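You operate a simulated robot arm through the tools that you are given. There is no shell and no other tool. Be economical: measure what you need, move in short steps, check, and stop when the job is done.

The job below is to be done with a simulated two-armed robot. You get a single attempt, and the scene is never put back.

Task
Move the green plug from the coupler to its socket, then ring out the harness.
Fine: steady the coupler with the other hand for the pull; plugs move with the line box off; all rows show PASS; switch off at the end.

It is judged by the outcome, as a careful person would: the job done as asked, and still so three seconds after it is handed in. It fails if anything else is knocked over, pushed out of place, dropped, spilled or broken.

Robot
Two 7-joint arms with two-finger parallel grippers on one trunk, on a base that drives. Base frame: it is fixed to the floor where the robot stands at the start and does not move with it; the origin is under the middle of the robot, x ahead of it, y to its left, z up. Readings come in mm, degrees, newtons and seconds.
The left shoulder is at the start at [70, 163, 1245], the right one opposite. With the tool pointing down near the work surface each hand reaches from about 340 to 860 mm from the robot's upright axis, wherever it stands, measured 20 degrees to its own side. Places, roughly: green plug (4x3x7 cm) [500, 0, 900]; line button [400, 800, 800]; line switch [400, 900, 800]; mouth of the black coupler [500, 0, 800]; mouth of the green socket [500, 700, 800]. Payload 3.43 kg a hand.
The TCP of each hand is the grasp point between the finger pads, 34 mm short of the fingertips. In the tool frame z runs along the fingers and y along their closing line. Largest opening 128 mm; finger width 24, thickness 12; the body of the gripper, 48 by 130 mm, starts 96 mm behind the TCP.
Orientation is that of the tool frame in the base frame, as a unit quaternion [w, x, y, z]. With the fingers straight down and closing along the base's y, the tool's x points along the base's -x, its y along +y and its z along -z.

Tools
- The arms move only by the tool drive_tool. It takes "left_increments", "right_increments" or both (then of equal length, played together; a hand with none holds still); each is one flat list of numbers, 6 for each row, row after row: the shift along the tool's x, y, z in m, then the turn, a rotation vector about the tool's x, y, z in degrees. In form: [tx, ty, tz, rx, ry, rz, tx, ty, tz, rx, ry, rz, ...]. A call has 1 to 12 rows; each row shifts and turns the commanded pose from where the row before left it, along the tool's axes as they then stand. "left_hand" and "right_hand" are, for a hand that has rows, the gripper command, from -1 (fully open) to 1 (shut), values between in proportion, set as the call begins (left out, the last holds). Each row takes 0.2 s and may step no farther than 50 mm and 8.6 degrees from the row before; otherwise, or with a gripper value out of range, the whole call is refused. A pose out of reach is approached as far as the arm can. The call stops where the force on the tool passes 90 N (or 10 N more than at its start, if that is more) or the arm is blocked; 0.2 s more then pass. Each finger travels about 153 mm/s and halts on what it meets, pressing with about 29 N; the grip force reading is that of the motor and also rises with nothing between the fingers. The clock runs only during rows and for 0.2 s after the last one: add rows that do not move to give the fingers time. The reply holds the time, the measured pose of the TCP, the force on the tool along the base axes, the opening and the grip force, in the units named above and with some noise, with the torque about the TCP (base axes, N m) and any sound that the robot's microphone picked up.
- Cameras (640 x 400 px; columns grow to the right, rows downward): "scene" is now at [118.5, 60, 1470.8]; the picture's right is [0.64, -0.77, 0.00], its down [-0.49, -0.41, -0.77] and it looks along [0.59, 0.50, -0.64] (base axes); focal length 220 px, centre (320, 200). "left" rides on the left gripper at [76, 11, -160] in its tool frame; the picture's right is [-0.15, 0.99, 0.00], its down [-0.88, -0.13, -0.46] and it looks along [-0.45, -0.07, 0.89] (tool axes); focal length 234 px, centre (320, 200). "right" rides on the right gripper at [76, -11, -160] in its tool frame; the picture's right is [0.15, 0.99, 0.00], its down [-0.88, 0.13, -0.46] and it looks along [-0.45, 0.07, 0.89] (tool axes); focal length 234 px, centre (320, 200). There is no depth. A picture from a camera that has moved, and an enlarged one, comes with that camera's place and axes in the base frame and with its lens. The place of the scene camera against the robot may be out by one fixed shift of up to 12 mm in any direction.
- get_image(camera): a new picture of that camera. The clock stands still meanwhile.
- lift_body(by): slides the trunk up (or, below 0, down) by that many mm; the arms and the scene camera ride with it, the base frame stays. It gives what a move gives, with no picture.
- drive_base(legs): drives the robot by 1 to 6 legs, each [ahead, left, turn to the left] in mm, mm and degrees, along the robot's own axes; the way and the turn of a leg run together, so that a leg with both is an arc; at most 1500 mm and 180 degrees a leg. The arms and the cameras ride along, it lands a little off, and it stops where it bumps. It gives what a move gives.
- aim_head(pan, tilt): turns the head with the scene camera to pan (to the left, within 86 degrees either way) and tilt (down, from -29 to 69), counted from straight ahead of the robot. It gives what a move gives.
- inspect(camera, box): a new picture of the part [left, top, right, bottom] of that camera's present view, enlarged. The clock stands still meanwhile.
- finish_job(): hands the job in; it is judged then, once.

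Go step by step. Nothing tells you exact positions but the pictures and the camera data: compare them with the known pose of the tool, close in by small moves and look again before you grip or let go. The budget is 120 turns and 108 pictures, counting those below and the enlarged ones. Unless the task says otherwise, let go and move clear before handing in, and close with one line.

The tools are called by a JSON object that holds its "fn" and its "kwargs". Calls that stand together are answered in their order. drive_tool: Moves the arms, as the interface text tells. Its arguments: {"type":"object","properties":{"left_increments":{"type":"array","items":{"type":"number"}},"left_hand":{"type":"number"},"right_increments":{"type":"array","items":{"type":"number"}},"right_hand":{"type":"number"}},"required":[]} The other tools are called the same way: lift_body (by) slides the trunk up or down; drive_base (legs) drives the base; aim_head (pan, tilt) turns the head that bears the scene camera; get_image (camera) takes a picture; inspect (camera, box) takes an enlarged picture of a part of a camera's view; finish_job () hands the job in.

At the start:

```text
time: 0.0
left_position: [383.6, 452.5, 1189.1]
left_orientation: [0.001, 0.0, 1.0, 0.0]
left_ft_force: [-0.7, -0.7, 0.5]
left_ft_torque: [-0.01, -0.04, -0.02]
left_opening: 128.1
left_grip_force: 0.1
right_position: [598.0, 63.0, 1210.3]
right_orientation: [0.0, -0.001, 1.0, 0.0]
right_ft_force: [-0.2, -0.4, -0.7]
right_ft_torque: [0.02, -0.01, 0.01]
right_opening: 127.8
right_grip_force: 0.2
trunk travel left (down, up): [-725.0, 215.0]
robot x, y, heading: [-0.3, -0.1, 0.1]
head pan, tilt: [40.1, 39.7]
```

scene: 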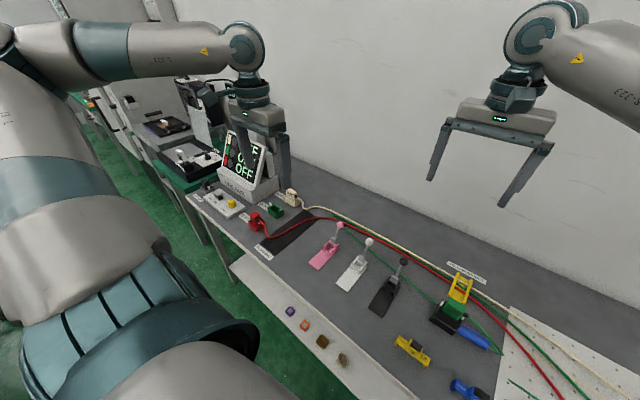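
right: 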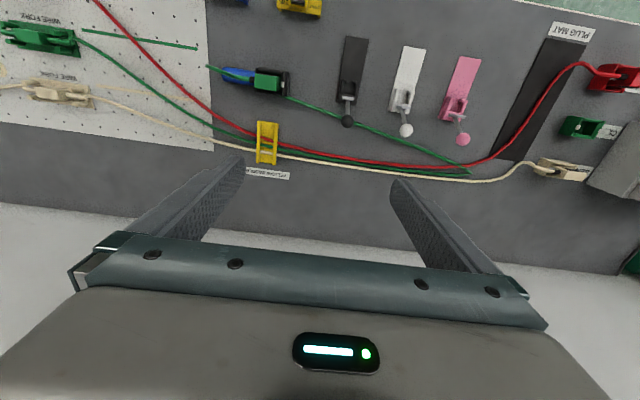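
left: 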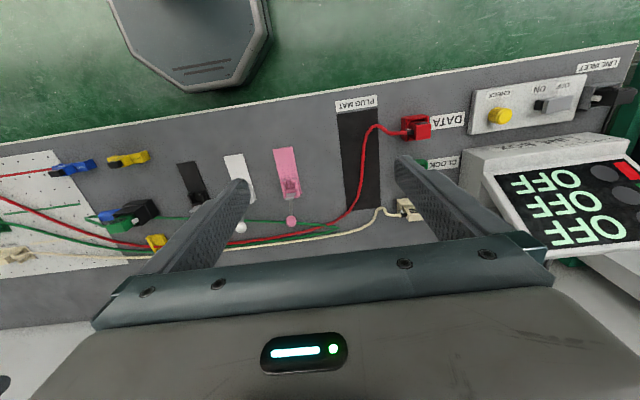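

I see the bench with a black coupler holding the green plug, toggle clamps, sockets and the line box at the left. I'll look closer first.

{"fn": "inspect", "kwargs": {"camera": "scene", "box": [380, 240, 540, 400]}}

{"fn": "inspect", "kwargs": {"camera": "scene", "box": [180, 120, 340, 260]}}

{"fn": "inspect", "kwargs": {"camera": "right", "box": [190, 0, 350, 180]}}

{"fn": "inspect", "kwargs": {"camera": "left", "box": [380, 60, 640, 260]}}

```text
2.50 times, centred on (460, 320) of scene
camera zoom: at [118.5, 60.0, 1470.8], right [0.64, -0.77, 0.0], down [-0.49, -0.41, -0.77], along [0.59, 0.5, -0.64], focal length 550 px, centre (-30, -100)
```

zoom: 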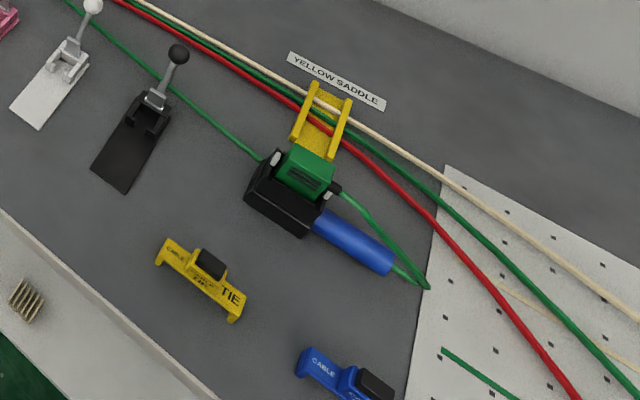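

```text
2.86 times, centred on (260, 190) of scene
camera zoom: at [118.5, 60.0, 1470.8], right [0.64, -0.77, 0.0], down [-0.49, -0.41, -0.77], along [0.59, 0.5, -0.64], focal length 629 px, centre (491, 229)
```

zoom: 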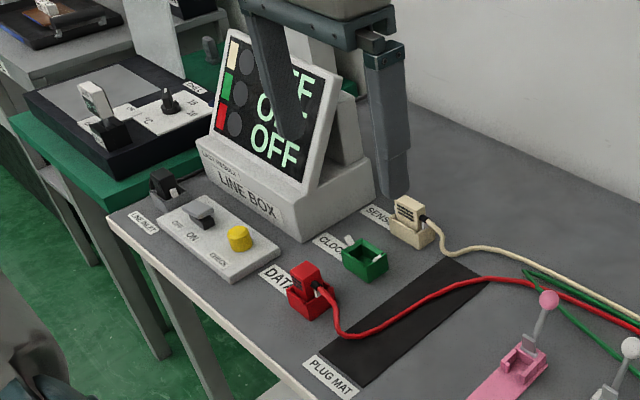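

```text
2.22 times, centred on (270, 90) of right
camera zoom: at [522.2, 52.5, 1371.0], right [-0.15, 0.99, 0.0], down [0.88, 0.13, 0.46], along [0.45, 0.07, -0.89], focal length 520 px, centre (431, 444)
```

zoom: 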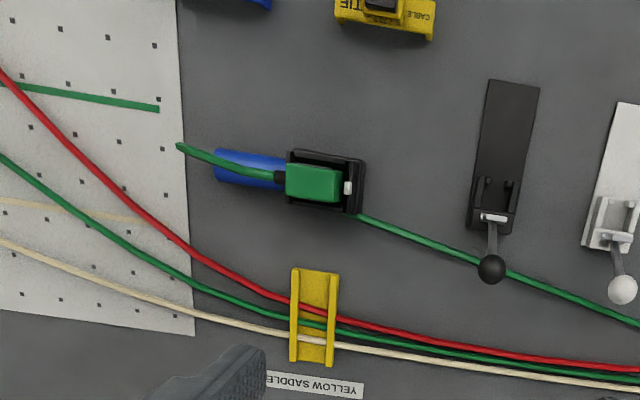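

```text
2.00 times, centred on (510, 160) of left
camera zoom: at [306.9, 464.8, 1350.5], right [0.15, 0.99, 0.0], down [0.88, -0.13, 0.46], along [0.45, -0.07, -0.89], focal length 468 px, centre (-60, 280)
```

zoom: 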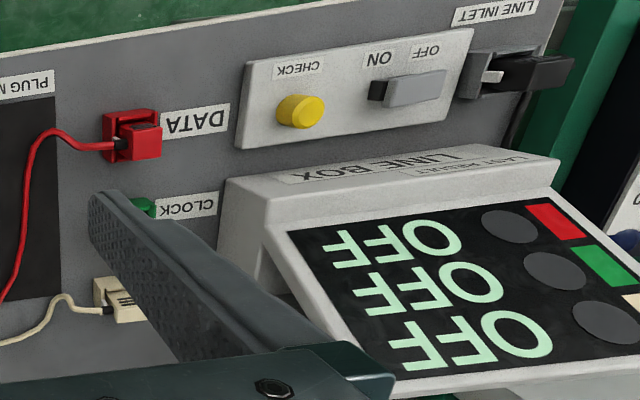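

The green plug sits in the black coupler, whose blue handle points to -y. If the base moves about 250 mm left, the right hand can hold the coupler and the left hand can reach both plug and socket.

{"fn": "drive_base", "kwargs": {"legs": [[0, 250, 0]]}}

{"fn": "aim_head", "kwargs": {"pan": -20, "tilt": 50}}

{"fn": "get_image", "kwargs": {"camera": "scene"}}

{"fn": "get_image", "kwargs": {"camera": "left"}}

```text
time: 1.8
left_position: [382.2, 701.7, 1188.1]
left_orientation: [0.0, -0.001, 1.0, 0.0]
left_ft_force: [-0.3, 0.2, -0.1]
left_ft_torque: [0.04, -0.01, 0.02]
left_opening: 128.1
left_grip_force: 0.1
right_position: [596.9, 311.7, 1209.7]
right_orientation: [0.0, -0.002, 1.0, 0.0]
right_ft_force: [-0.9, -0.5, -0.2]
right_ft_torque: [0.04, 0.01, -0.03]
right_opening: 127.9
right_grip_force: 0.1
trunk travel left (down, up): [-725.0, 215.0]
robot x, y, heading: [1.2, 252.1, 0.0]
head pan, tilt: [40.1, 39.7]
```

```text
time: 3.1
left_position: [381.8, 702.9, 1189.3]
left_orientation: [0.0, -0.002, 1.0, 0.0]
left_ft_force: [0.8, -1.2, 0.2]
left_ft_torque: [-0.04, 0.02, -0.03]
left_opening: 127.8
left_grip_force: 0.0
right_position: [597.3, 312.7, 1211.3]
right_orientation: [0.0, -0.002, 1.0, 0.0]
right_ft_force: [-0.2, 0.2, -0.3]
right_ft_torque: [-0.01, 0.02, 0.02]
right_opening: 128.0
right_grip_force: 0.0
trunk travel left (down, up): [-725.0, 215.0]
robot x, y, heading: [-1.3, 252.2, 0.1]
head pan, tilt: [-20.0, 50.0]
```

```text
100 pictures are left
camera scene: at [125.4, 227.9, 1456.3], right [-0.34, -0.94, 0.0], down [-0.72, 0.26, -0.64], along [0.6, -0.22, -0.77], focal length 220 px, centre (320, 200)
```

scene: 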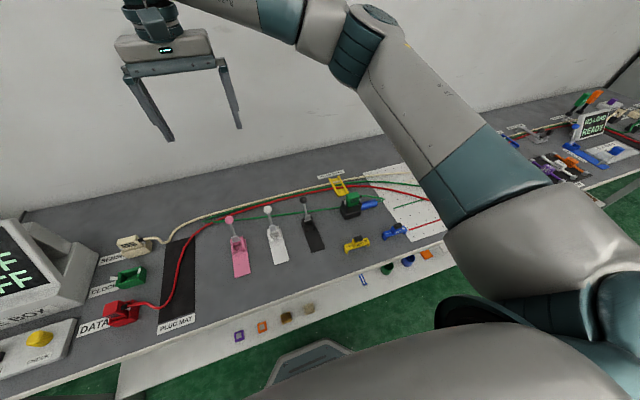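

```text
99 pictures are left
camera left: at [305.0, 714.4, 1350.4], right [0.14, 0.99, 0.0], down [0.88, -0.13, 0.46], along [0.45, -0.07, -0.89], focal length 234 px, centre (320, 200)
```

left: 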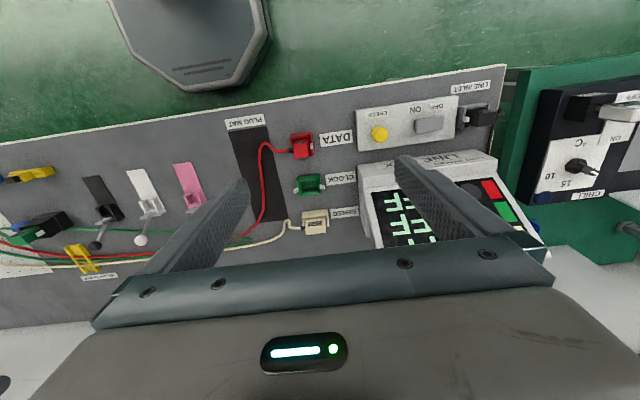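

Moving the right hand over toward the coupler's handle, high up, to look.

{"fn": "drive_tool", "kwargs": {"right_increments": [0.004, -0.045, 0.01, 0, 0, 0, 0.004, -0.045, 0.01, 0, 0, 0, 0.004, -0.045, 0.01, 0, 0, 0, 0.004, -0.045, 0.01, 0, 0, 0, 0.004, -0.045, 0.01, 0, 0, 0, 0.004, -0.045, 0.01, 0, 0, 0, 0.004, -0.045, 0.01, 0, 0, 0, 0.004, -0.045, 0.01, 0, 0, 0, 0.004, -0.045, 0.01, 0, 0, 0]}}

{"fn": "get_image", "kwargs": {"camera": "right"}}

{"fn": "get_image", "kwargs": {"camera": "scene"}}

```text
time: 5.1
left_position: [380.7, 700.1, 1190.2]
left_orientation: [0.0, -0.002, 1.0, 0.001]
left_ft_force: [0.1, -0.3, -0.2]
left_ft_torque: [0.03, 0.03, 0.03]
left_opening: 128.1
left_grip_force: 0.0
right_position: [562.1, -93.4, 1118.5]
right_orientation: [0.0, -0.001, 1.0, 0.001]
right_ft_force: [-0.4, 0.2, 0.2]
right_ft_torque: [0.01, 0.0, 0.01]
right_opening: 128.0
right_grip_force: 0.1
trunk travel left (down, up): [-725.0, 215.0]
robot x, y, heading: [4.0, 248.1, 0.1]
head pan, tilt: [-20.0, 50.0]
```

```text
98 pictures are left
camera right: at [486.7, -104.6, 1280.9], right [-0.15, 0.99, 0.0], down [0.88, 0.13, 0.46], along [0.45, 0.07, -0.89], focal length 234 px, centre (320, 200)
```

right: 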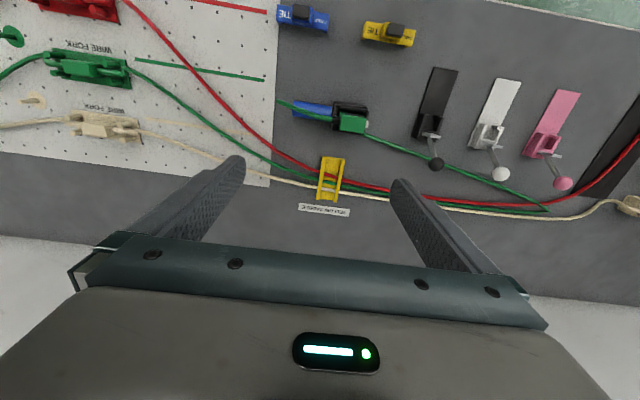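

```text
97 pictures are left
camera scene: at [124.4, 225.2, 1456.3], right [-0.34, -0.94, 0.0], down [-0.72, 0.26, -0.64], along [0.61, -0.22, -0.77], focal length 220 px, centre (320, 200)
```

scene: 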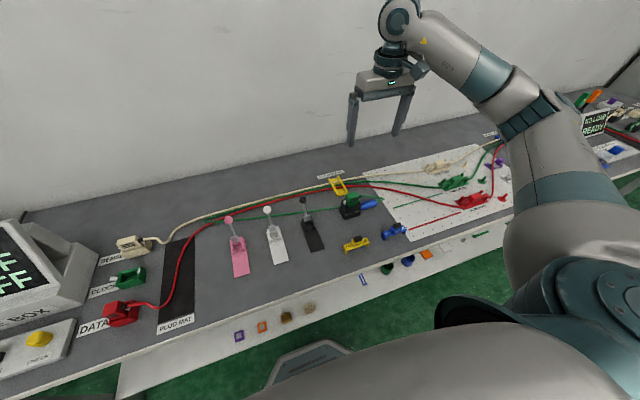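

Plug top is at about (541, -44, 880); the handle runs about y -70 to -141. I'll turn the right hand by -90° about its tool z so it closes along base x with its camera on the -y side.

{"fn": "drive_tool", "kwargs": {"right_increments": [0, 0, 0, 0, 0, -8.182, 0, 0, 0, 0, 0, -8.182, 0, 0, 0, 0, 0, -8.182, 0, 0, 0, 0, 0, -8.182, 0, 0, 0, 0, 0, -8.182, 0, 0, 0, 0, 0, -8.182, 0, 0, 0, 0, 0, -8.182, 0, 0, 0, 0, 0, -8.182, 0, 0, 0, 0, 0, -8.182, 0, 0, 0, 0, 0, -8.182, 0, 0, 0, 0, 0, -8.182]}}

{"fn": "drive_tool", "kwargs": {"right_increments": [0.036, 0.006, 0.039, 0, 0, 0, 0.036, 0.006, 0.039, 0, 0, 0, 0.036, 0.006, 0.039, 0, 0, 0]}}

{"fn": "get_image", "kwargs": {"camera": "right"}}

```text
time: 7.5
left_position: [382.8, 702.2, 1188.7]
left_orientation: [0.0, -0.002, 1.0, 0.0]
left_ft_force: [-0.3, -0.2, -0.4]
left_ft_torque: [-0.01, -0.01, 0.0]
left_opening: 128.2
left_grip_force: 0.1
right_position: [562.9, -92.7, 1119.7]
right_orientation: [0.0, -0.373, 0.928, 0.0]
right_ft_force: [0.1, -0.5, 0.1]
right_ft_torque: [0.01, 0.01, -0.02]
right_opening: 128.0
right_grip_force: 0.0
right hand out of reach, approached as far as the arm can: row 6, 7, 8, 9, 10, 11
trunk travel left (down, up): [-725.0, 215.0]
robot x, y, heading: [0.2, 248.0, 0.3]
head pan, tilt: [-20.0, 50.0]
```

```text
refused: row 1 steps farther than a row can; nothing moved
```

```text
96 pictures are left
camera right: at [515.7, -151.6, 1280.9], right [-0.79, 0.61, 0.0], down [0.55, 0.7, 0.46], along [0.28, 0.36, -0.89], focal length 234 px, centre (320, 200)
```

right: 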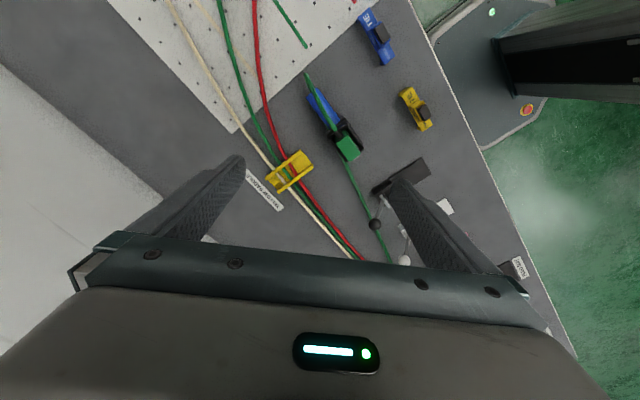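

The wrist limit stops this turn at about 44°. Before I choose a grasp I need to see the key features of the coupler and socket, so I'll turn the right hand back while lowering it, and lower the left hand over the socket for a look.

{"fn": "inspect", "kwargs": {"camera": "left", "box": [270, 120, 370, 240]}}

{"fn": "inspect", "kwargs": {"camera": "right", "box": [280, 60, 400, 180]}}

{"fn": "inspect", "kwargs": {"camera": "scene", "box": [310, 160, 410, 260]}}

```text
3.33 times, centred on (320, 180) of left
camera zoom: at [305.0, 714.0, 1350.6], right [0.14, 0.99, 0.0], down [0.88, -0.13, 0.46], along [0.45, -0.07, -0.89], focal length 781 px, centre (320, 267)
```

zoom: 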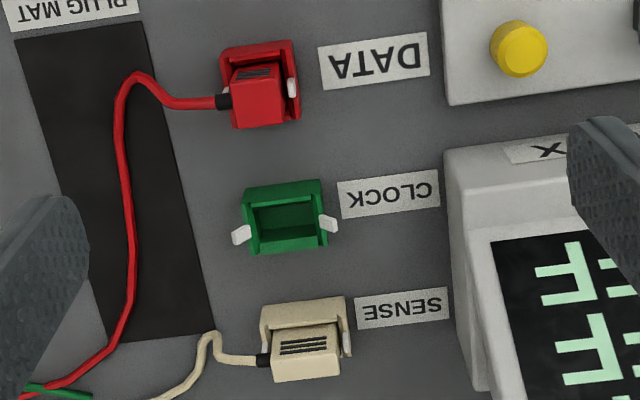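

```text
3.33 times, centred on (340, 120) of right
camera zoom: at [515.7, -151.6, 1280.9], right [-0.79, 0.61, 0.0], down [0.55, 0.7, 0.46], along [0.28, 0.36, -0.89], focal length 781 px, centre (253, 467)
```

zoom: 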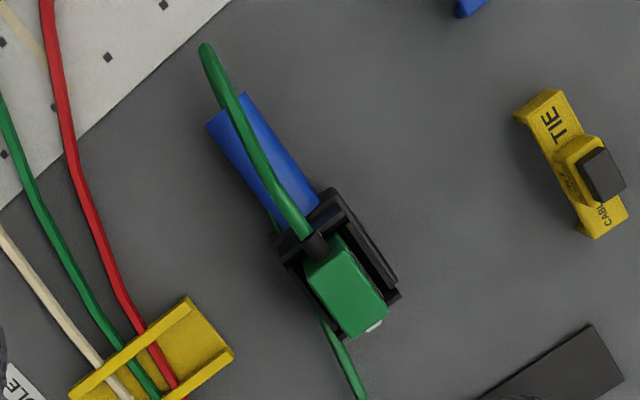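

```text
4.00 times, centred on (360, 210) of scene
camera zoom: at [125.3, 227.4, 1456.3], right [-0.34, -0.94, 0.0], down [-0.72, 0.26, -0.64], along [0.6, -0.22, -0.77], focal length 880 px, centre (160, 160)
```

zoom: 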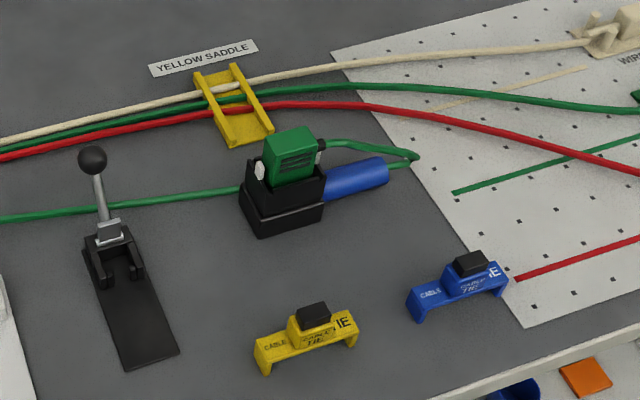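

The plug keeps the same facing in both places: cable toward -y and stripes toward -x. I'll use the opposite wrist turn for the right hand, which has more range, and later tilt it so its body leans toward -y.

{"fn": "drive_tool", "kwargs": {"right_increments": [0, 0, 0, 0, 0, 8.2, 0, 0, 0, 0, 0, 8.2, 0, 0, 0, 0, 0, 8.2, 0, 0, 0, 0, 0, 8.2, 0, 0, 0, 0, 0, 8.2, 0, 0, 0, 0, 0, 8.2, 0, 0, 0, 0, 0, 8.2, 0, 0, 0, 0, 0, 8.2, 0, 0, 0, 0, 0, 8.2, 0, 0, 0, 0, 0, 8.2, 0, 0, 0, 0, 0, 8.2]}}

```text
time: 9.9
left_position: [381.5, 702.0, 1189.7]
left_orientation: [0.0, -0.002, 1.0, 0.0]
left_ft_force: [-0.4, 0.8, 0.1]
left_ft_torque: [-0.04, 0.03, 0.03]
left_opening: 128.3
left_grip_force: 0.0
right_position: [562.9, -93.7, 1120.0]
right_orientation: [0.0, 0.396, 0.918, 0.0]
right_ft_force: [-0.1, 0.8, 1.4]
right_ft_torque: [0.0, 0.01, 0.01]
right_opening: 128.0
right_grip_force: 0.1
trunk travel left (down, up): [-725.0, 215.0]
robot x, y, heading: [-1.9, 250.5, 0.1]
head pan, tilt: [-20.0, 50.0]
```

{"fn": "drive_tool", "kwargs": {"right_increments": [0, 0, 0, 0, 0, 7.2, 0, 0, 0, 0, 0, 7.2, 0, 0, 0, 0, 0, 7.2, 0, 0, 0, 0, 0, 7.2, 0, 0, 0, 0, 0, 7.2, 0, 0, 0, 0, 0, 7.2, 0, 0, 0, 0, 7.5, 0, 0, 0, 0, 0, 7.5, 0, 0, 0, 0, 0, 7.5, 0, 0, 0, 0, 0, 7.5, 0, 0, 0, 0, 0, 7.5, 0, 0, 0, 0, 0, 7.5, 0]}}

{"fn": "get_image", "kwargs": {"camera": "right"}}

{"fn": "get_image", "kwargs": {"camera": "scene"}}

```text
time: 12.5
left_position: [380.8, 701.3, 1189.9]
left_orientation: [0.0, -0.002, 1.0, -0.001]
left_ft_force: [0.3, 0.3, 0.2]
left_ft_torque: [-0.02, 0.02, -0.01]
left_opening: 127.9
left_grip_force: 0.1
right_position: [563.4, -92.9, 1119.8]
right_orientation: [-0.272, 0.651, 0.655, 0.27]
right_ft_force: [0.2, 0.1, -0.2]
right_ft_torque: [0.01, -0.03, 0.01]
right_opening: 127.9
right_grip_force: 0.2
trunk travel left (down, up): [-725.0, 215.0]
robot x, y, heading: [-3.1, 247.0, 0.4]
head pan, tilt: [-20.0, 50.0]
```

```text
92 pictures are left
camera right: at [551.8, -151.8, 1287.4], right [0.99, 0.11, 0.1], down [0.14, -0.94, -0.3], along [0.06, 0.31, -0.95], focal length 234 px, centre (320, 200)
```

right: 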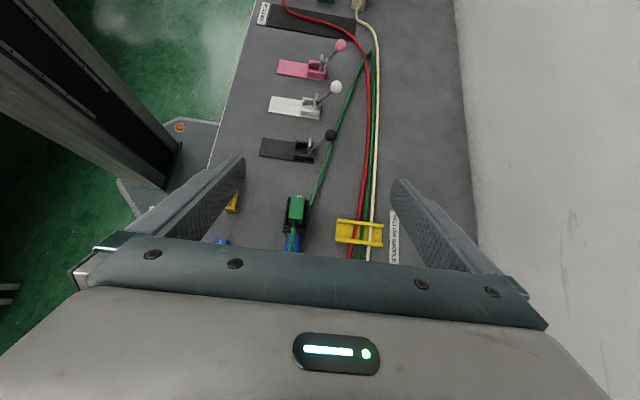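

```text
91 pictures are left
camera scene: at [125.3, 226.5, 1456.3], right [-0.34, -0.94, 0.0], down [-0.72, 0.26, -0.64], along [0.6, -0.22, -0.77], focal length 220 px, centre (320, 200)
```

scene: 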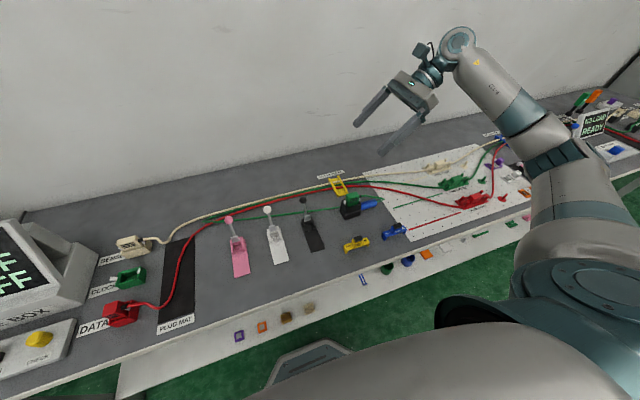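

The tilt works, with the hand's body leaning toward -y. Now I'll back off and lower to look along the handle.

{"fn": "drive_tool", "kwargs": {"right_increments": [-0.042, -0.0046, 0.0032, 0, 0, 0, -0.042, -0.0046, 0.0032, 0, 0, 0, -0.042, -0.0046, 0.0032, 0, 0, 0, -0.042, -0.0046, 0.0032, 0, 0, 0, -0.042, -0.0046, 0.0032, 0, 0, 0]}}

{"fn": "get_image", "kwargs": {"camera": "right"}}

{"fn": "inspect", "kwargs": {"camera": "scene", "box": [310, 160, 430, 240]}}

```text
time: 13.7
left_position: [382.5, 702.8, 1189.2]
left_orientation: [0.0, -0.001, 1.0, 0.0]
left_ft_force: [0.7, 0.1, 0.1]
left_ft_torque: [0.0, 0.01, 0.01]
left_opening: 127.8
left_grip_force: 0.0
right_position: [538.0, -229.0, 959.8]
right_orientation: [-0.271, 0.652, 0.655, 0.27]
right_ft_force: [-0.1, 0.3, -0.1]
right_ft_torque: [0.02, 0.01, -0.04]
right_opening: 128.1
right_grip_force: 0.0
trunk travel left (down, up): [-725.0, 215.0]
robot x, y, heading: [0.5, 249.8, 0.2]
head pan, tilt: [-20.0, 50.0]
```

```text
90 pictures are left
camera right: at [527.6, -287.7, 1127.5], right [0.99, 0.11, 0.1], down [0.14, -0.94, -0.3], along [0.06, 0.31, -0.95], focal length 234 px, centre (320, 200)
```

right: 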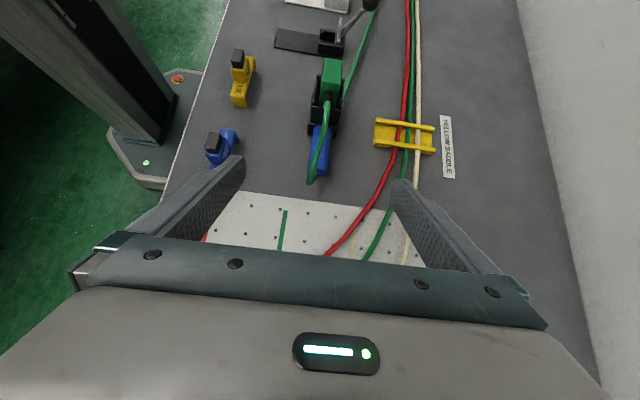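

```text
5.00 times, centred on (370, 200) of scene
camera zoom: at [125.3, 226.5, 1456.3], right [-0.34, -0.94, 0.0], down [-0.72, 0.26, -0.64], along [0.6, -0.22, -0.77], focal length 1100 px, centre (70, 200)
```

zoom: 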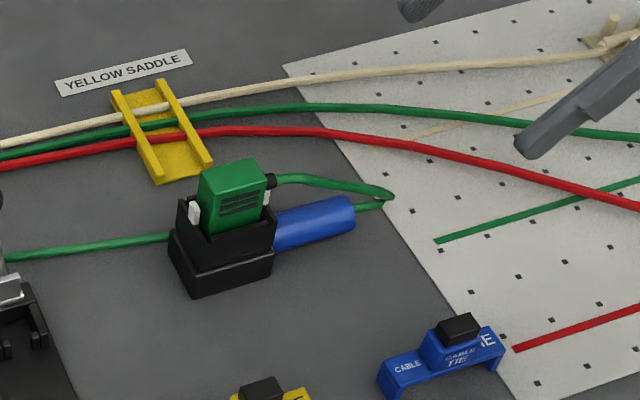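

{"fn": "inspect", "kwargs": {"camera": "right", "box": [270, 40, 370, 200]}}

```text
2.50 times, centred on (320, 120) of right
camera zoom: at [527.6, -287.7, 1127.5], right [0.99, 0.11, 0.1], down [0.14, -0.94, -0.3], along [0.06, 0.31, -0.95], focal length 585 px, centre (320, 400)
```

zoom: 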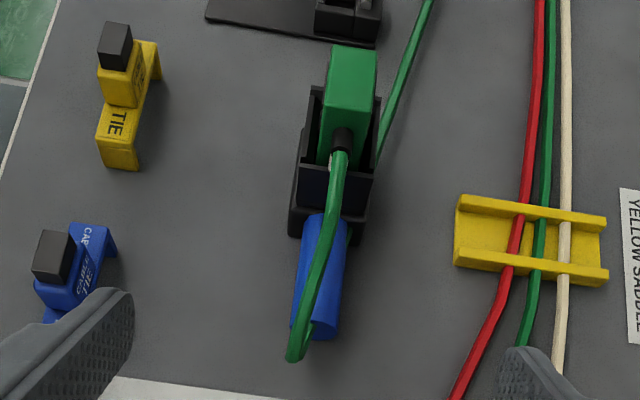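

The handle axis is about x=538, z≈820, y -70 to -143. I'll narrow the right jaws to about 70 mm and approach along the tool axis.

{"fn": "drive_tool", "kwargs": {"right_increments": [-0.002, 0, 0.025, 0, 0, 0, -0.002, 0, 0.025, 0, 0, 0, -0.002, 0, 0.025, 0, 0, 0, -0.002, 0, 0.025, 0, 0, 0], "right_hand": -0.1}}

{"fn": "get_image", "kwargs": {"camera": "right"}}

{"fn": "inspect", "kwargs": {"camera": "scene", "box": [310, 160, 430, 240]}}

```text
time: 14.7
left_position: [381.2, 702.3, 1189.3]
left_orientation: [-0.001, -0.002, 1.0, 0.0]
left_ft_force: [-0.8, 0.3, -0.8]
left_ft_torque: [0.0, 0.05, 0.01]
left_opening: 128.2
left_grip_force: 0.0
right_position: [541.0, -164.8, 883.1]
right_orientation: [-0.272, 0.652, 0.655, 0.269]
right_ft_force: [0.8, 0.4, 0.0]
right_ft_torque: [0.03, -0.04, 0.01]
right_opening: 70.4
right_grip_force: 0.1
trunk travel left (down, up): [-725.0, 215.0]
robot x, y, heading: [-0.9, 243.1, 0.3]
head pan, tilt: [-20.0, 50.0]
```

```text
87 pictures are left
camera right: at [529.6, -222.8, 1050.5], right [0.99, 0.11, 0.1], down [0.14, -0.94, -0.3], along [0.06, 0.31, -0.95], focal length 234 px, centre (320, 200)
```

right: 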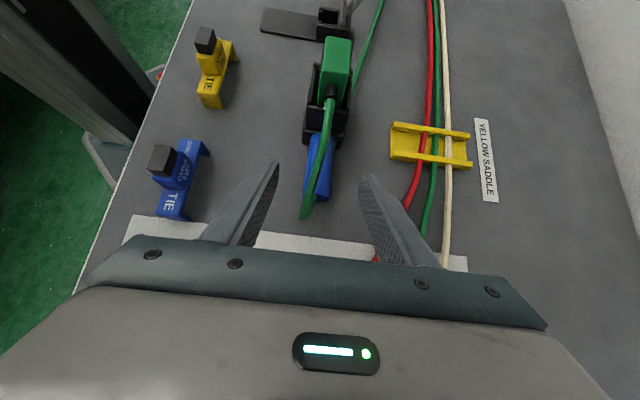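

```text
5.00 times, centred on (370, 200) of scene
camera zoom: at [125.8, 227.2, 1456.3], right [-0.34, -0.94, 0.0], down [-0.72, 0.26, -0.64], along [0.6, -0.22, -0.77], focal length 1100 px, centre (70, 200)
```

zoom: 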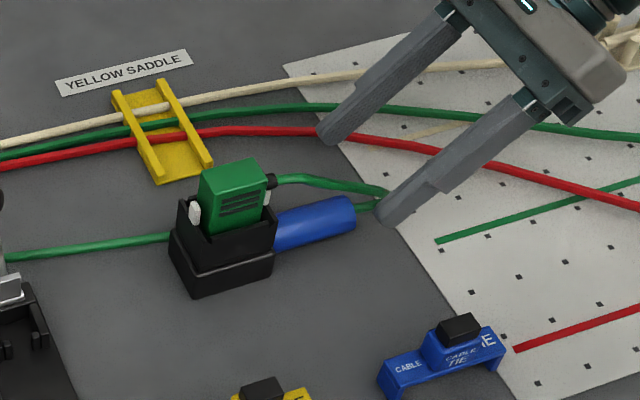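

{"fn": "drive_tool", "kwargs": {"right_increments": [0, -0.001, 0.02, 0, 0, 0, 0, 0, 0.02, 0, 0, 0, -0.001, 0, 0.015, 0, 0, 0]}}

{"fn": "get_image", "kwargs": {"camera": "right"}}

{"fn": "inspect", "kwargs": {"camera": "scene", "box": [310, 160, 430, 240]}}

```text
time: 15.5
left_position: [382.1, 702.6, 1189.1]
left_orientation: [0.0, -0.002, 1.0, 0.0]
left_ft_force: [0.2, -0.5, -0.5]
left_ft_torque: [0.0, 0.02, 0.05]
left_opening: 128.0
left_grip_force: 0.0
right_position: [537.6, -126.0, 845.0]
right_orientation: [-0.271, 0.652, 0.655, 0.269]
right_ft_force: [0.2, -0.3, -0.2]
right_ft_torque: [0.0, 0.01, 0.0]
right_opening: 70.4
right_grip_force: 0.1
trunk travel left (down, up): [-725.0, 215.0]
robot x, y, heading: [-1.2, 247.2, 0.2]
head pan, tilt: [-20.0, 50.0]
```

```text
85 pictures are left
camera right: at [528.7, -184.6, 1011.2], right [0.99, 0.11, 0.1], down [0.14, -0.94, -0.3], along [0.06, 0.31, -0.95], focal length 234 px, centre (320, 200)
```

right: 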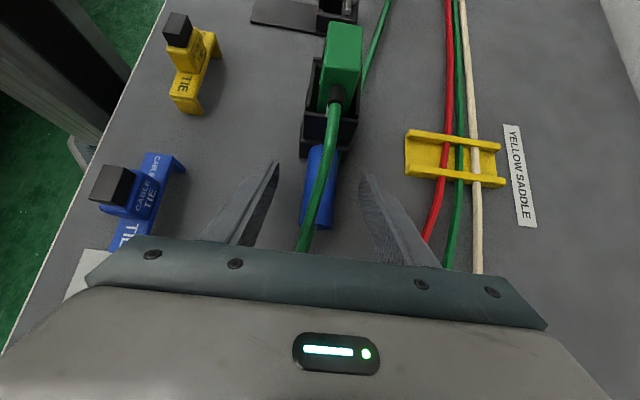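

```text
5.00 times, centred on (370, 200) of scene
camera zoom: at [125.3, 227.3, 1456.3], right [-0.34, -0.94, 0.0], down [-0.72, 0.26, -0.64], along [0.6, -0.22, -0.77], focal length 1100 px, centre (70, 200)
```

zoom: 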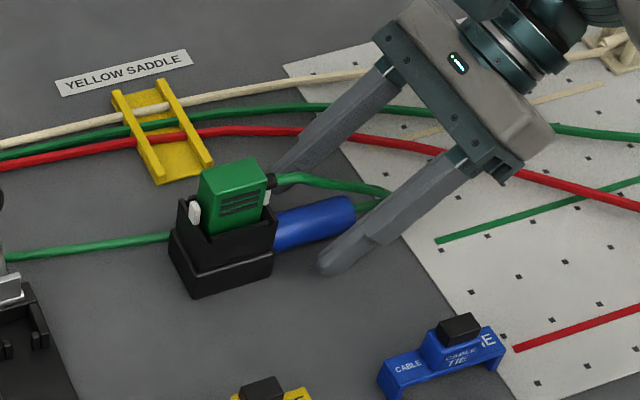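

The jaws straddle the handle evenly. Seating a little deeper, then closing on it.

{"fn": "drive_tool", "kwargs": {"right_increments": [0, 0, 0.007, 0, 0, 0, 0, 0, 0, 0, 0, 0]}}

{"fn": "drive_tool", "kwargs": {"right_increments": [0, 0, 0, 0, 0, 0, 0, 0, 0, 0, 0, 0, 0, 0, 0, 0, 0, 0], "right_hand": 1}}

{"fn": "get_image", "kwargs": {"camera": "right"}}

{"fn": "inspect", "kwargs": {"camera": "scene", "box": [310, 160, 430, 240]}}

```text
time: 16.1
left_position: [381.4, 702.5, 1189.0]
left_orientation: [0.0, -0.002, 1.0, 0.0]
left_ft_force: [0.3, -0.3, 0.1]
left_ft_torque: [-0.02, 0.01, -0.01]
left_opening: 128.0
left_grip_force: 0.1
right_position: [539.8, -121.8, 839.0]
right_orientation: [-0.271, 0.651, 0.655, 0.27]
right_ft_force: [0.0, -0.2, 0.0]
right_ft_torque: [0.0, 0.03, -0.01]
right_opening: 70.5
right_grip_force: 0.1
trunk travel left (down, up): [-725.0, 215.0]
robot x, y, heading: [-0.1, 249.6, 0.0]
head pan, tilt: [-20.0, 50.0]
```

```text
time: 16.9
left_position: [379.7, 702.5, 1189.1]
left_orientation: [0.0, -0.001, 1.0, 0.0]
left_ft_force: [-0.5, -0.5, -0.3]
left_ft_torque: [0.02, -0.04, 0.01]
left_opening: 128.2
left_grip_force: 0.0
right_position: [539.9, -122.4, 838.2]
right_orientation: [-0.272, 0.65, 0.656, 0.27]
right_ft_force: [0.0, -1.5, 0.5]
right_ft_torque: [-0.03, -0.06, -0.02]
right_opening: 27.1
right_grip_force: 28.8
trunk travel left (down, up): [-725.0, 215.0]
robot x, y, heading: [-1.4, 252.4, 0.3]
head pan, tilt: [-20.0, 50.0]
```

```text
83 pictures are left
camera right: at [529.1, -180.7, 1006.1], right [0.99, 0.11, 0.1], down [0.14, -0.94, -0.3], along [0.06, 0.31, -0.95], focal length 234 px, centre (320, 200)
```

right: 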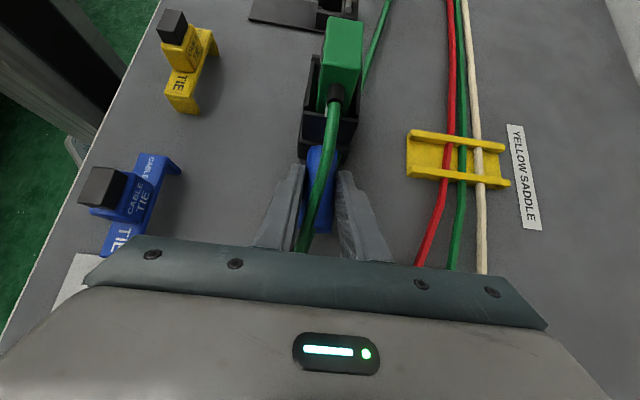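

```text
5.00 times, centred on (370, 200) of scene
camera zoom: at [125.4, 227.2, 1456.3], right [-0.34, -0.94, 0.0], down [-0.72, 0.26, -0.64], along [0.6, -0.22, -0.77], focal length 1100 px, centre (70, 200)
```

zoom: 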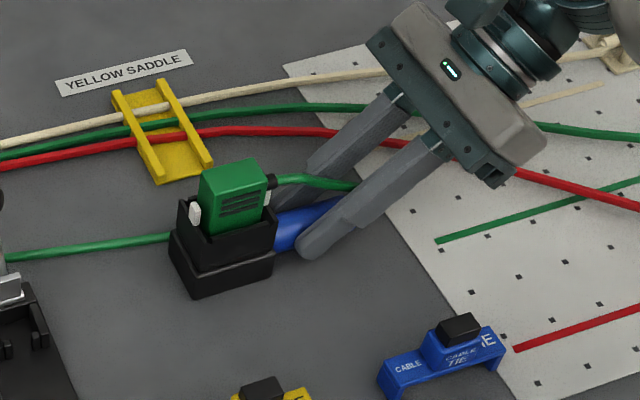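

The handle is gripped (27 mm) and the coupler hasn't moved. Now I'll turn the left hand so it closes along x (camera to -y) and lean it slightly toward +y to clear the right hand.

{"fn": "drive_tool", "kwargs": {"left_increments": [0, 0, 0, 0, 0, -8.182, 0, 0, 0, 0, 0, -8.182, 0, 0, 0, 0, 0, -8.182, 0, 0, 0, 0, 0, -8.182, 0, 0, 0, 0, 0, -8.182, 0, 0, 0, 0, 0, -8.182, 0, 0, 0, 0, 0, -8.182, 0, 0, 0, 0, 0, -8.182, 0, 0, 0, 0, 0, -8.182, 0, 0, 0, 0, 0, -8.182, 0, 0, 0, 0, 0, -8.182]}}

```text
time: 19.3
left_position: [382.3, 701.6, 1189.5]
left_orientation: [0.001, 0.709, -0.706, -0.001]
left_ft_force: [0.5, -0.2, 0.4]
left_ft_torque: [0.03, 0.01, 0.02]
left_opening: 128.1
left_grip_force: 0.1
right_position: [538.3, -122.1, 838.3]
right_orientation: [-0.272, 0.651, 0.656, 0.269]
right_ft_force: [1.0, 0.4, -0.3]
right_ft_torque: [-0.04, 0.03, -0.03]
right_opening: 26.9
right_grip_force: 29.3
trunk travel left (down, up): [-725.0, 215.0]
robot x, y, heading: [0.5, 246.9, 0.4]
head pan, tilt: [-20.0, 50.0]
```

{"fn": "drive_tool", "kwargs": {"left_increments": [0.046, -0.0114, 0.0078, 0, 0, 0, 0.046, -0.0114, 0.0078, 0, 0, 0, 0.046, -0.0114, 0.0078, 0, 0, 0, 0.046, -0.0114, 0.0078, 0, 0, 0, 0.046, -0.0114, 0.0078, 0, 0, 0, 0.046, -0.0114, 0.0078, 0, 0, 0, 0.046, -0.0114, 0.0078, 0, 0, 0, 0.046, -0.0114, 0.0078, 0, 0, 0, 0.046, -0.0114, 0.0078, 0, 0, 0, 0.046, -0.0114, 0.0078, 0, 0, 0, 0.046, -0.0114, 0.0078, 0, 0, 0, 0.046, -0.0114, 0.0078, 0, 0, 0]}}

{"fn": "drive_tool", "kwargs": {"left_increments": [0.04, -0.007, 0, 0, 5, 0, 0.04, -0.007, 0, 0, 5, 0]}}

{"fn": "get_image", "kwargs": {"camera": "left"}}

{"fn": "get_image", "kwargs": {"camera": "scene"}}

```text
time: 21.9
left_position: [470.7, 363.8, 1145.3]
left_orientation: [0.001, 0.709, -0.705, 0.002]
left_ft_force: [-0.1, 0.0, -0.2]
left_ft_torque: [0.01, 0.0, -0.02]
left_opening: 127.9
left_grip_force: 0.0
left hand out of reach, approached as far as the arm can: row 8, 9, 10, 11, 12
right_position: [540.0, -121.8, 838.2]
right_orientation: [-0.272, 0.651, 0.656, 0.27]
right_ft_force: [-0.5, -0.3, 0.7]
right_ft_torque: [0.05, 0.0, 0.06]
right_opening: 27.2
right_grip_force: 28.7
trunk travel left (down, up): [-725.0, 215.0]
robot x, y, heading: [-1.9, 247.2, 0.5]
head pan, tilt: [-20.0, 50.0]
```

```text
time: 22.5
left_position: [454.3, 320.1, 1163.4]
left_orientation: [0.062, 0.706, -0.703, 0.061]
left_ft_force: [0.2, -0.4, -0.4]
left_ft_torque: [-0.01, 0.07, -0.02]
left_opening: 127.9
left_grip_force: 0.0
left hand out of reach, approached as far as the arm can: row 1, 2
right_position: [539.7, -123.4, 838.3]
right_orientation: [-0.273, 0.651, 0.656, 0.269]
right_ft_force: [-1.7, -0.6, 2.6]
right_ft_torque: [0.07, -0.03, 0.07]
right_opening: 27.2
right_grip_force: 28.8
trunk travel left (down, up): [-725.0, 215.0]
robot x, y, heading: [1.8, 248.7, 0.0]
head pan, tilt: [-20.0, 50.0]
```

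```text
81 pictures are left
camera left: at [442.3, 274.1, 1334.4], right [-0.99, 0.14, -0.02], down [0.13, 0.95, 0.3], along [0.06, 0.29, -0.96], focal length 234 px, centre (320, 200)
```

left: 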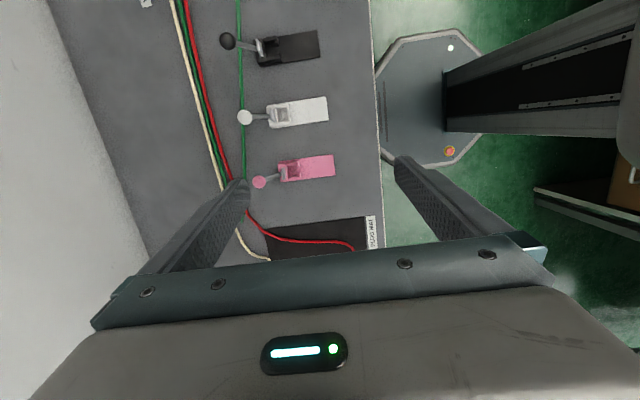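

```text
80 pictures are left
camera scene: at [126.1, 226.8, 1456.2], right [-0.34, -0.94, 0.0], down [-0.72, 0.26, -0.64], along [0.6, -0.22, -0.77], focal length 220 px, centre (320, 200)
```

scene: 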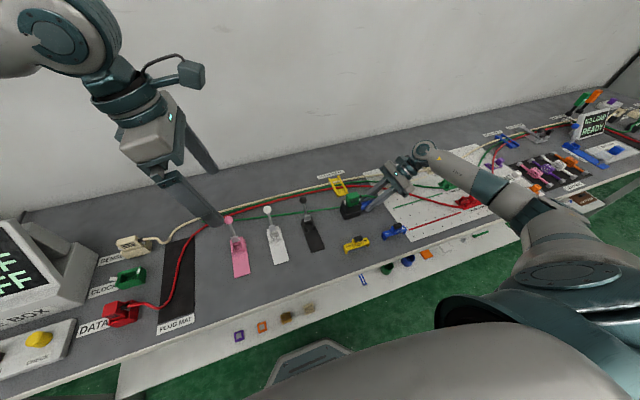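

That turn runs out of reach here. The other direction (camera to +y) suits the plug position and also clears the right hand; I'll drive the base for the socket later. Undoing the lean and turning the left hand the other way.

{"fn": "drive_tool", "kwargs": {"left_increments": [0, 0, 0, 0, -5, 0, 0, 0, 0, 0, -5, 0, 0, 0, 0, 0, 0, 8.2, 0, 0, 0, 0, 0, 8.2, 0, 0, 0, 0, 0, 8.2, 0, 0, 0, 0, 0, 8.2, 0, 0, 0, 0, 0, 8.2, 0, 0, 0, 0, 0, 8.2, 0, 0, 0, 0, 0, 8.2, 0, 0, 0, 0, 0, 8.2, 0, 0, 0, 0, 0, 8.2, 0, 0, 0, 0, 0, 8.2]}}

{"fn": "drive_tool", "kwargs": {"left_increments": [0, 0, 0, 0, 0, 8.2, 0, 0, 0, 0, 0, 8.2, 0, 0, 0, 0, 0, 8.2, 0, 0, 0, 0, 0, 8.2, 0, 0, 0, 0, 0, 8.2, 0, 0, 0, 0, 0, 8.2, 0, 0, 0, 0, 0, 8.2, 0, 0, 0, 0, 0, 8.2]}}

```text
time: 25.1
left_position: [456.2, 320.2, 1162.2]
left_orientation: [-0.006, -0.07, 0.994, -0.087]
left_ft_force: [0.5, -0.5, 0.7]
left_ft_torque: [0.01, 0.0, 0.01]
left_opening: 127.9
left_grip_force: 0.0
left hand out of reach, approached as far as the arm can: row 1, 2
right_position: [538.3, -122.4, 839.2]
right_orientation: [-0.271, 0.651, 0.655, 0.27]
right_ft_force: [-0.2, 0.3, 0.0]
right_ft_torque: [0.0, 0.0, 0.01]
right_opening: 26.9
right_grip_force: 29.1
trunk travel left (down, up): [-725.0, 215.0]
robot x, y, heading: [-0.8, 248.6, 0.5]
head pan, tilt: [-20.0, 50.0]
```

```text
time: 26.9
left_position: [454.5, 321.1, 1161.5]
left_orientation: [0.043, 0.48, 0.873, -0.077]
left_ft_force: [-0.4, -0.3, -1.3]
left_ft_torque: [0.01, 0.01, -0.02]
left_opening: 127.9
left_grip_force: 0.0
right_position: [540.2, -122.6, 838.3]
right_orientation: [-0.271, 0.652, 0.655, 0.27]
right_ft_force: [-0.5, 1.6, 0.9]
right_ft_torque: [0.02, 0.0, -0.03]
right_opening: 27.2
right_grip_force: 28.9
trunk travel left (down, up): [-725.0, 215.0]
robot x, y, heading: [0.7, 251.7, 0.2]
head pan, tilt: [-20.0, 50.0]
```

{"fn": "drive_tool", "kwargs": {"left_increments": [0, 0, 0, -2.7, 4.2, 0, 0, 0, 0, -2.7, 4.2, 0, -0.0377, -0.0093, 0.0102, 0, 0, 0, -0.0377, -0.0093, 0.0102, 0, 0, 0, -0.0377, -0.0093, 0.0102, 0, 0, 0, -0.0377, -0.0093, 0.0102, 0, 0, 0, -0.0377, -0.0093, 0.0102, 0, 0, 0, -0.0377, -0.0093, 0.0102, 0, 0, 0, 0, 0, 0, 0, 0, 8.1, 0, 0, 0, 0, 0, 8.1, 0, 0, 0, 0, 0, 8.1, 0, 0, 0, 0, 0, 8.1]}}

{"fn": "get_image", "kwargs": {"camera": "left"}}

{"fn": "get_image", "kwargs": {"camera": "scene"}}

```text
time: 29.5
left_position: [415.2, 328.8, 1161.9]
left_orientation: [0.052, 0.695, 0.717, -0.039]
left_ft_force: [0.5, -0.1, 0.0]
left_ft_torque: [0.01, 0.0, 0.01]
left_opening: 128.0
left_grip_force: 0.1
left hand out of reach, approached as far as the arm can: row 1, 2, 3, 4, 5, 6, 7, 8, 12
right_position: [538.6, -123.5, 838.6]
right_orientation: [-0.271, 0.651, 0.656, 0.269]
right_ft_force: [0.4, -0.3, 0.2]
right_ft_torque: [0.03, 0.03, 0.05]
right_opening: 26.8
right_grip_force: 28.8
trunk travel left (down, up): [-725.0, 215.0]
robot x, y, heading: [-1.4, 249.6, 0.4]
head pan, tilt: [-20.0, 50.0]
```

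```text
79 pictures are left
camera left: at [419.2, 425.1, 1311.6], right [0.99, -0.11, 0.04], down [-0.11, -0.82, 0.56], along [-0.03, -0.56, -0.83], focal length 234 px, centre (320, 200)
```

left: 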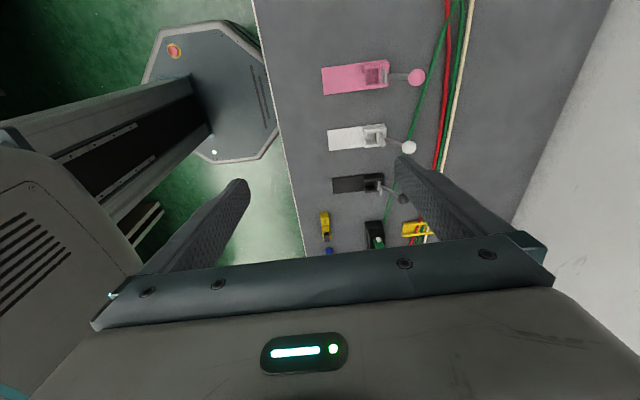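

```text
78 pictures are left
camera scene: at [124.2, 226.9, 1456.3], right [-0.34, -0.94, 0.0], down [-0.72, 0.26, -0.64], along [0.61, -0.22, -0.77], focal length 220 px, centre (320, 200)
```

scene: 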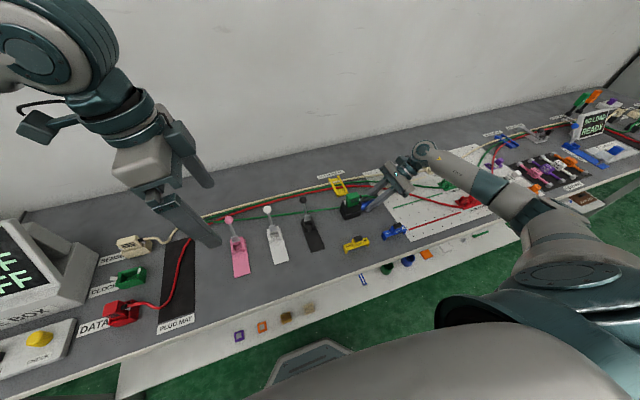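

The left arm is near a joint limit here. A better stance is with the base at y≈-270, where both hands can turn the other way, so I'll release the handle, back off, straighten both hands and drive right.

{"fn": "drive_tool", "kwargs": {"right_increments": [0, 0, 0, 0, 0, 0, 0, 0, 0, 0, 0, 0, 0, 0, -0.02, 0, 0, 0, 0, 0, -0.04, 0, 0, 0, 0, 0, -0.045, 0, 0, 0, 0, 0, -0.045, 0, 0, 0, 0.035, 0, -0.035, 0, 0, 0, 0.035, 0, -0.035, 0, 0, 0, 0.035, 0, -0.035, 0, 0, 0], "right_hand": -0.1}}

{"fn": "drive_tool", "kwargs": {"right_increments": [0, 0, 0, 0, -7.5, 0, 0, 0, 0, 0, -7.5, 0, 0, 0, 0, 0, -7.5, 0, 0, 0, 0, 0, -7.5, 0, 0, 0, 0, 0, -7.5, 0, 0, 0, 0, 0, -7.5, 0]}}

{"fn": "drive_tool", "kwargs": {"right_increments": [0, 0, 0, 0, 0, -8.182, 0, 0, 0, 0, 0, -8.182, 0, 0, 0, 0, 0, -8.182, 0, 0, 0, 0, 0, -8.182, 0, 0, 0, 0, 0, -8.182, 0, 0, 0, 0, 0, -8.182, 0, 0, 0, 0, 0, -8.182, 0, 0, 0, 0, 0, -8.182, 0, 0, 0, 0, 0, -8.182, 0, 0, 0, 0, 0, -8.182, 0, 0, 0, 0, 0, -8.182], "left_increments": [0, 0, 0, 0, 0, -8.2, 0, 0, 0, 0, 0, -8.2, 0, 0, 0, 0, 0, -8.2, 0, 0, 0, 0, 0, -8.2, 0, 0, 0, 0, 0, -8.2, 0, 0, 0, 0, 0, -8.2, 0, 0, 0, 0, 0, -8.2, 0, 0, 0, 0, 0, -8.2, 0, 0, 0, 0, 0, -8.2, 0, 0, 0, 0, 0, -8.2, 0, 0, 0, 0, 0, -6]}}

{"fn": "get_image", "kwargs": {"camera": "scene"}}

```text
time: 31.5
left_position: [414.8, 329.9, 1160.6]
left_orientation: [0.053, 0.693, 0.718, -0.04]
left_ft_force: [-0.8, 0.2, -0.5]
left_ft_torque: [0.0, 0.01, -0.01]
left_opening: 127.9
left_grip_force: 0.1
right_position: [540.1, -226.6, 1094.7]
right_orientation: [-0.272, 0.651, 0.656, 0.269]
right_ft_force: [0.0, -0.5, 0.4]
right_ft_torque: [-0.02, 0.04, -0.02]
right_opening: 70.0
right_grip_force: 0.1
trunk travel left (down, up): [-725.0, 215.0]
robot x, y, heading: [0.6, 248.3, 0.2]
head pan, tilt: [-20.0, 50.0]
```

```text
time: 32.9
left_position: [416.2, 329.6, 1160.4]
left_orientation: [0.052, 0.693, 0.718, -0.04]
left_ft_force: [0.0, 0.0, 1.1]
left_ft_torque: [-0.01, 0.04, -0.01]
left_opening: 128.0
left_grip_force: 0.0
right_position: [539.6, -227.4, 1094.7]
right_orientation: [0.0, 0.705, 0.709, -0.001]
right_ft_force: [-0.3, -0.4, 0.6]
right_ft_torque: [0.01, 0.0, 0.0]
right_opening: 70.4
right_grip_force: 0.1
trunk travel left (down, up): [-725.0, 215.0]
robot x, y, heading: [1.8, 247.6, 0.2]
head pan, tilt: [-20.0, 50.0]
```

```text
time: 35.3
left_position: [415.8, 328.9, 1161.2]
left_orientation: [0.002, 0.015, 0.998, -0.065]
left_ft_force: [-1.1, 0.0, 0.9]
left_ft_torque: [-0.05, 0.0, 0.0]
left_opening: 128.0
left_grip_force: 0.0
right_position: [539.1, -227.4, 1094.6]
right_orientation: [0.001, -0.005, 1.0, 0.0]
right_ft_force: [0.4, -0.5, 0.3]
right_ft_torque: [0.0, 0.03, 0.0]
right_opening: 70.3
right_grip_force: 0.1
trunk travel left (down, up): [-725.0, 215.0]
robot x, y, heading: [-1.0, 249.8, 0.4]
head pan, tilt: [-20.0, 50.0]
```

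```text
77 pictures are left
camera scene: at [125.2, 227.1, 1456.3], right [-0.34, -0.94, 0.0], down [-0.72, 0.26, -0.64], along [0.6, -0.22, -0.77], focal length 220 px, centre (320, 200)
```

scene: 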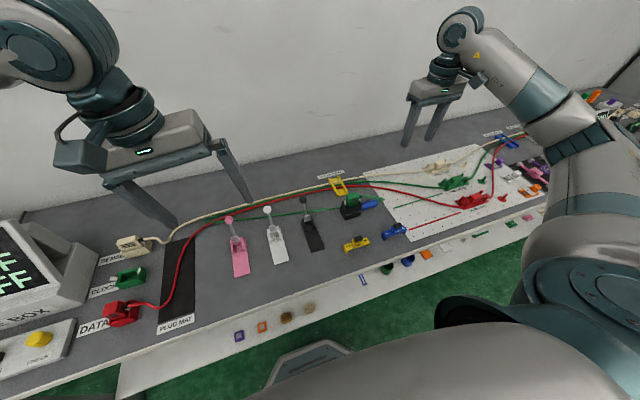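

Coupler is untouched. Straightening the left hand, then driving right by 520 mm.

{"fn": "drive_tool", "kwargs": {"left_increments": [0, 0, 0, -7.5, 0, 0, 0, 0, 0, 0, 0, -1.7]}}

{"fn": "drive_base", "kwargs": {"legs": [[0, -520, 0]]}}

{"fn": "drive_tool", "kwargs": {"right_increments": [0, 0, 0, 0, 0, -8.182, 0, 0, 0, 0, 0, -8.182, 0, 0, 0, 0, 0, -8.182, 0, 0, 0, 0, 0, -8.182, 0, 0, 0, 0, 0, -8.182, 0, 0, 0, 0, 0, -8.182], "left_increments": [0, 0, 0, 0, 0, -8.182, 0, 0, 0, 0, 0, -8.182, 0, 0, 0, 0, 0, -8.182, 0, 0, 0, 0, 0, -8.182, 0, 0, 0, 0, 0, -8.182, 0, 0, 0, 0, 0, -8.182]}}

{"fn": "aim_head", "kwargs": {"pan": 25, "tilt": 50}}

{"fn": "get_image", "kwargs": {"camera": "scene"}}

```text
time: 35.9
left_position: [435.9, 366.5, 1172.4]
left_orientation: [0.002, 0.001, 1.0, 0.0]
left_ft_force: [-0.2, -0.1, 0.0]
left_ft_torque: [0.03, 0.0, 0.0]
left_opening: 128.0
left_grip_force: 0.2
left hand out of reach, approached as far as the arm can: row 1
right_position: [538.0, -227.6, 1093.8]
right_orientation: [0.0, -0.004, 1.0, 0.001]
right_ft_force: [-0.4, -0.5, 0.3]
right_ft_torque: [0.02, 0.02, 0.03]
right_opening: 70.2
right_grip_force: 0.1
trunk travel left (down, up): [-725.0, 215.0]
robot x, y, heading: [-1.1, 250.9, 0.1]
head pan, tilt: [-20.0, 50.0]
```

```text
time: 38.9
left_position: [438.6, -141.9, 1172.5]
left_orientation: [0.003, 0.001, 1.0, -0.001]
left_ft_force: [0.1, -0.4, 0.2]
left_ft_torque: [0.01, -0.01, 0.0]
left_opening: 128.1
left_grip_force: 0.1
right_position: [541.2, -736.8, 1093.7]
right_orientation: [-0.001, -0.003, 1.0, 0.0]
right_ft_force: [0.3, -0.1, 0.4]
right_ft_torque: [-0.02, -0.01, -0.01]
right_opening: 70.3
right_grip_force: 0.0
trunk travel left (down, up): [-725.0, 215.0]
robot x, y, heading: [1.3, -259.8, 0.3]
head pan, tilt: [-20.0, 50.0]
```

```text
time: 40.3
left_position: [438.5, -140.8, 1171.5]
left_orientation: [0.002, -0.415, 0.91, -0.002]
left_ft_force: [-0.4, 0.3, 0.9]
left_ft_torque: [-0.02, 0.05, -0.04]
left_opening: 127.9
left_grip_force: 0.1
right_position: [557.6, -711.1, 1093.0]
right_orientation: [0.007, -0.247, 0.969, -0.008]
right_ft_force: [-0.2, 0.0, -0.8]
right_ft_torque: [0.01, 0.01, 0.0]
right_opening: 70.5
right_grip_force: 0.2
right hand out of reach, approached as far as the arm can: row 4, 5, 6
trunk travel left (down, up): [-725.0, 215.0]
robot x, y, heading: [2.2, -262.5, 0.3]
head pan, tilt: [-20.0, 50.0]
```

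```text
time: 41.4
left_position: [438.1, -141.8, 1171.4]
left_orientation: [0.001, -0.415, 0.91, -0.002]
left_ft_force: [-0.4, -0.5, 1.0]
left_ft_torque: [0.01, 0.01, -0.01]
left_opening: 128.0
left_grip_force: 0.0
right_position: [557.1, -711.1, 1091.3]
right_orientation: [0.006, -0.247, 0.969, -0.008]
right_ft_force: [0.0, 0.0, -0.3]
right_ft_torque: [-0.02, 0.01, 0.03]
right_opening: 70.4
right_grip_force: 0.0
trunk travel left (down, up): [-725.0, 215.0]
robot x, y, heading: [-0.3, -261.3, 0.4]
head pan, tilt: [25.0, 50.0]
```

```text
76 pictures are left
camera scene: at [124.5, -223.9, 1456.2], right [0.43, -0.91, 0.0], down [-0.69, -0.33, -0.64], along [0.58, 0.27, -0.77], focal length 220 px, centre (320, 200)
```

scene: 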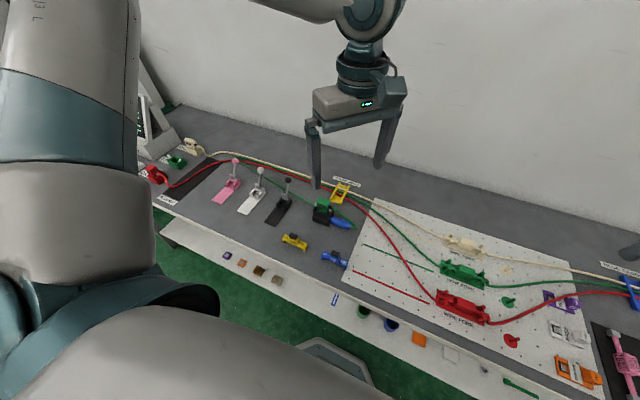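

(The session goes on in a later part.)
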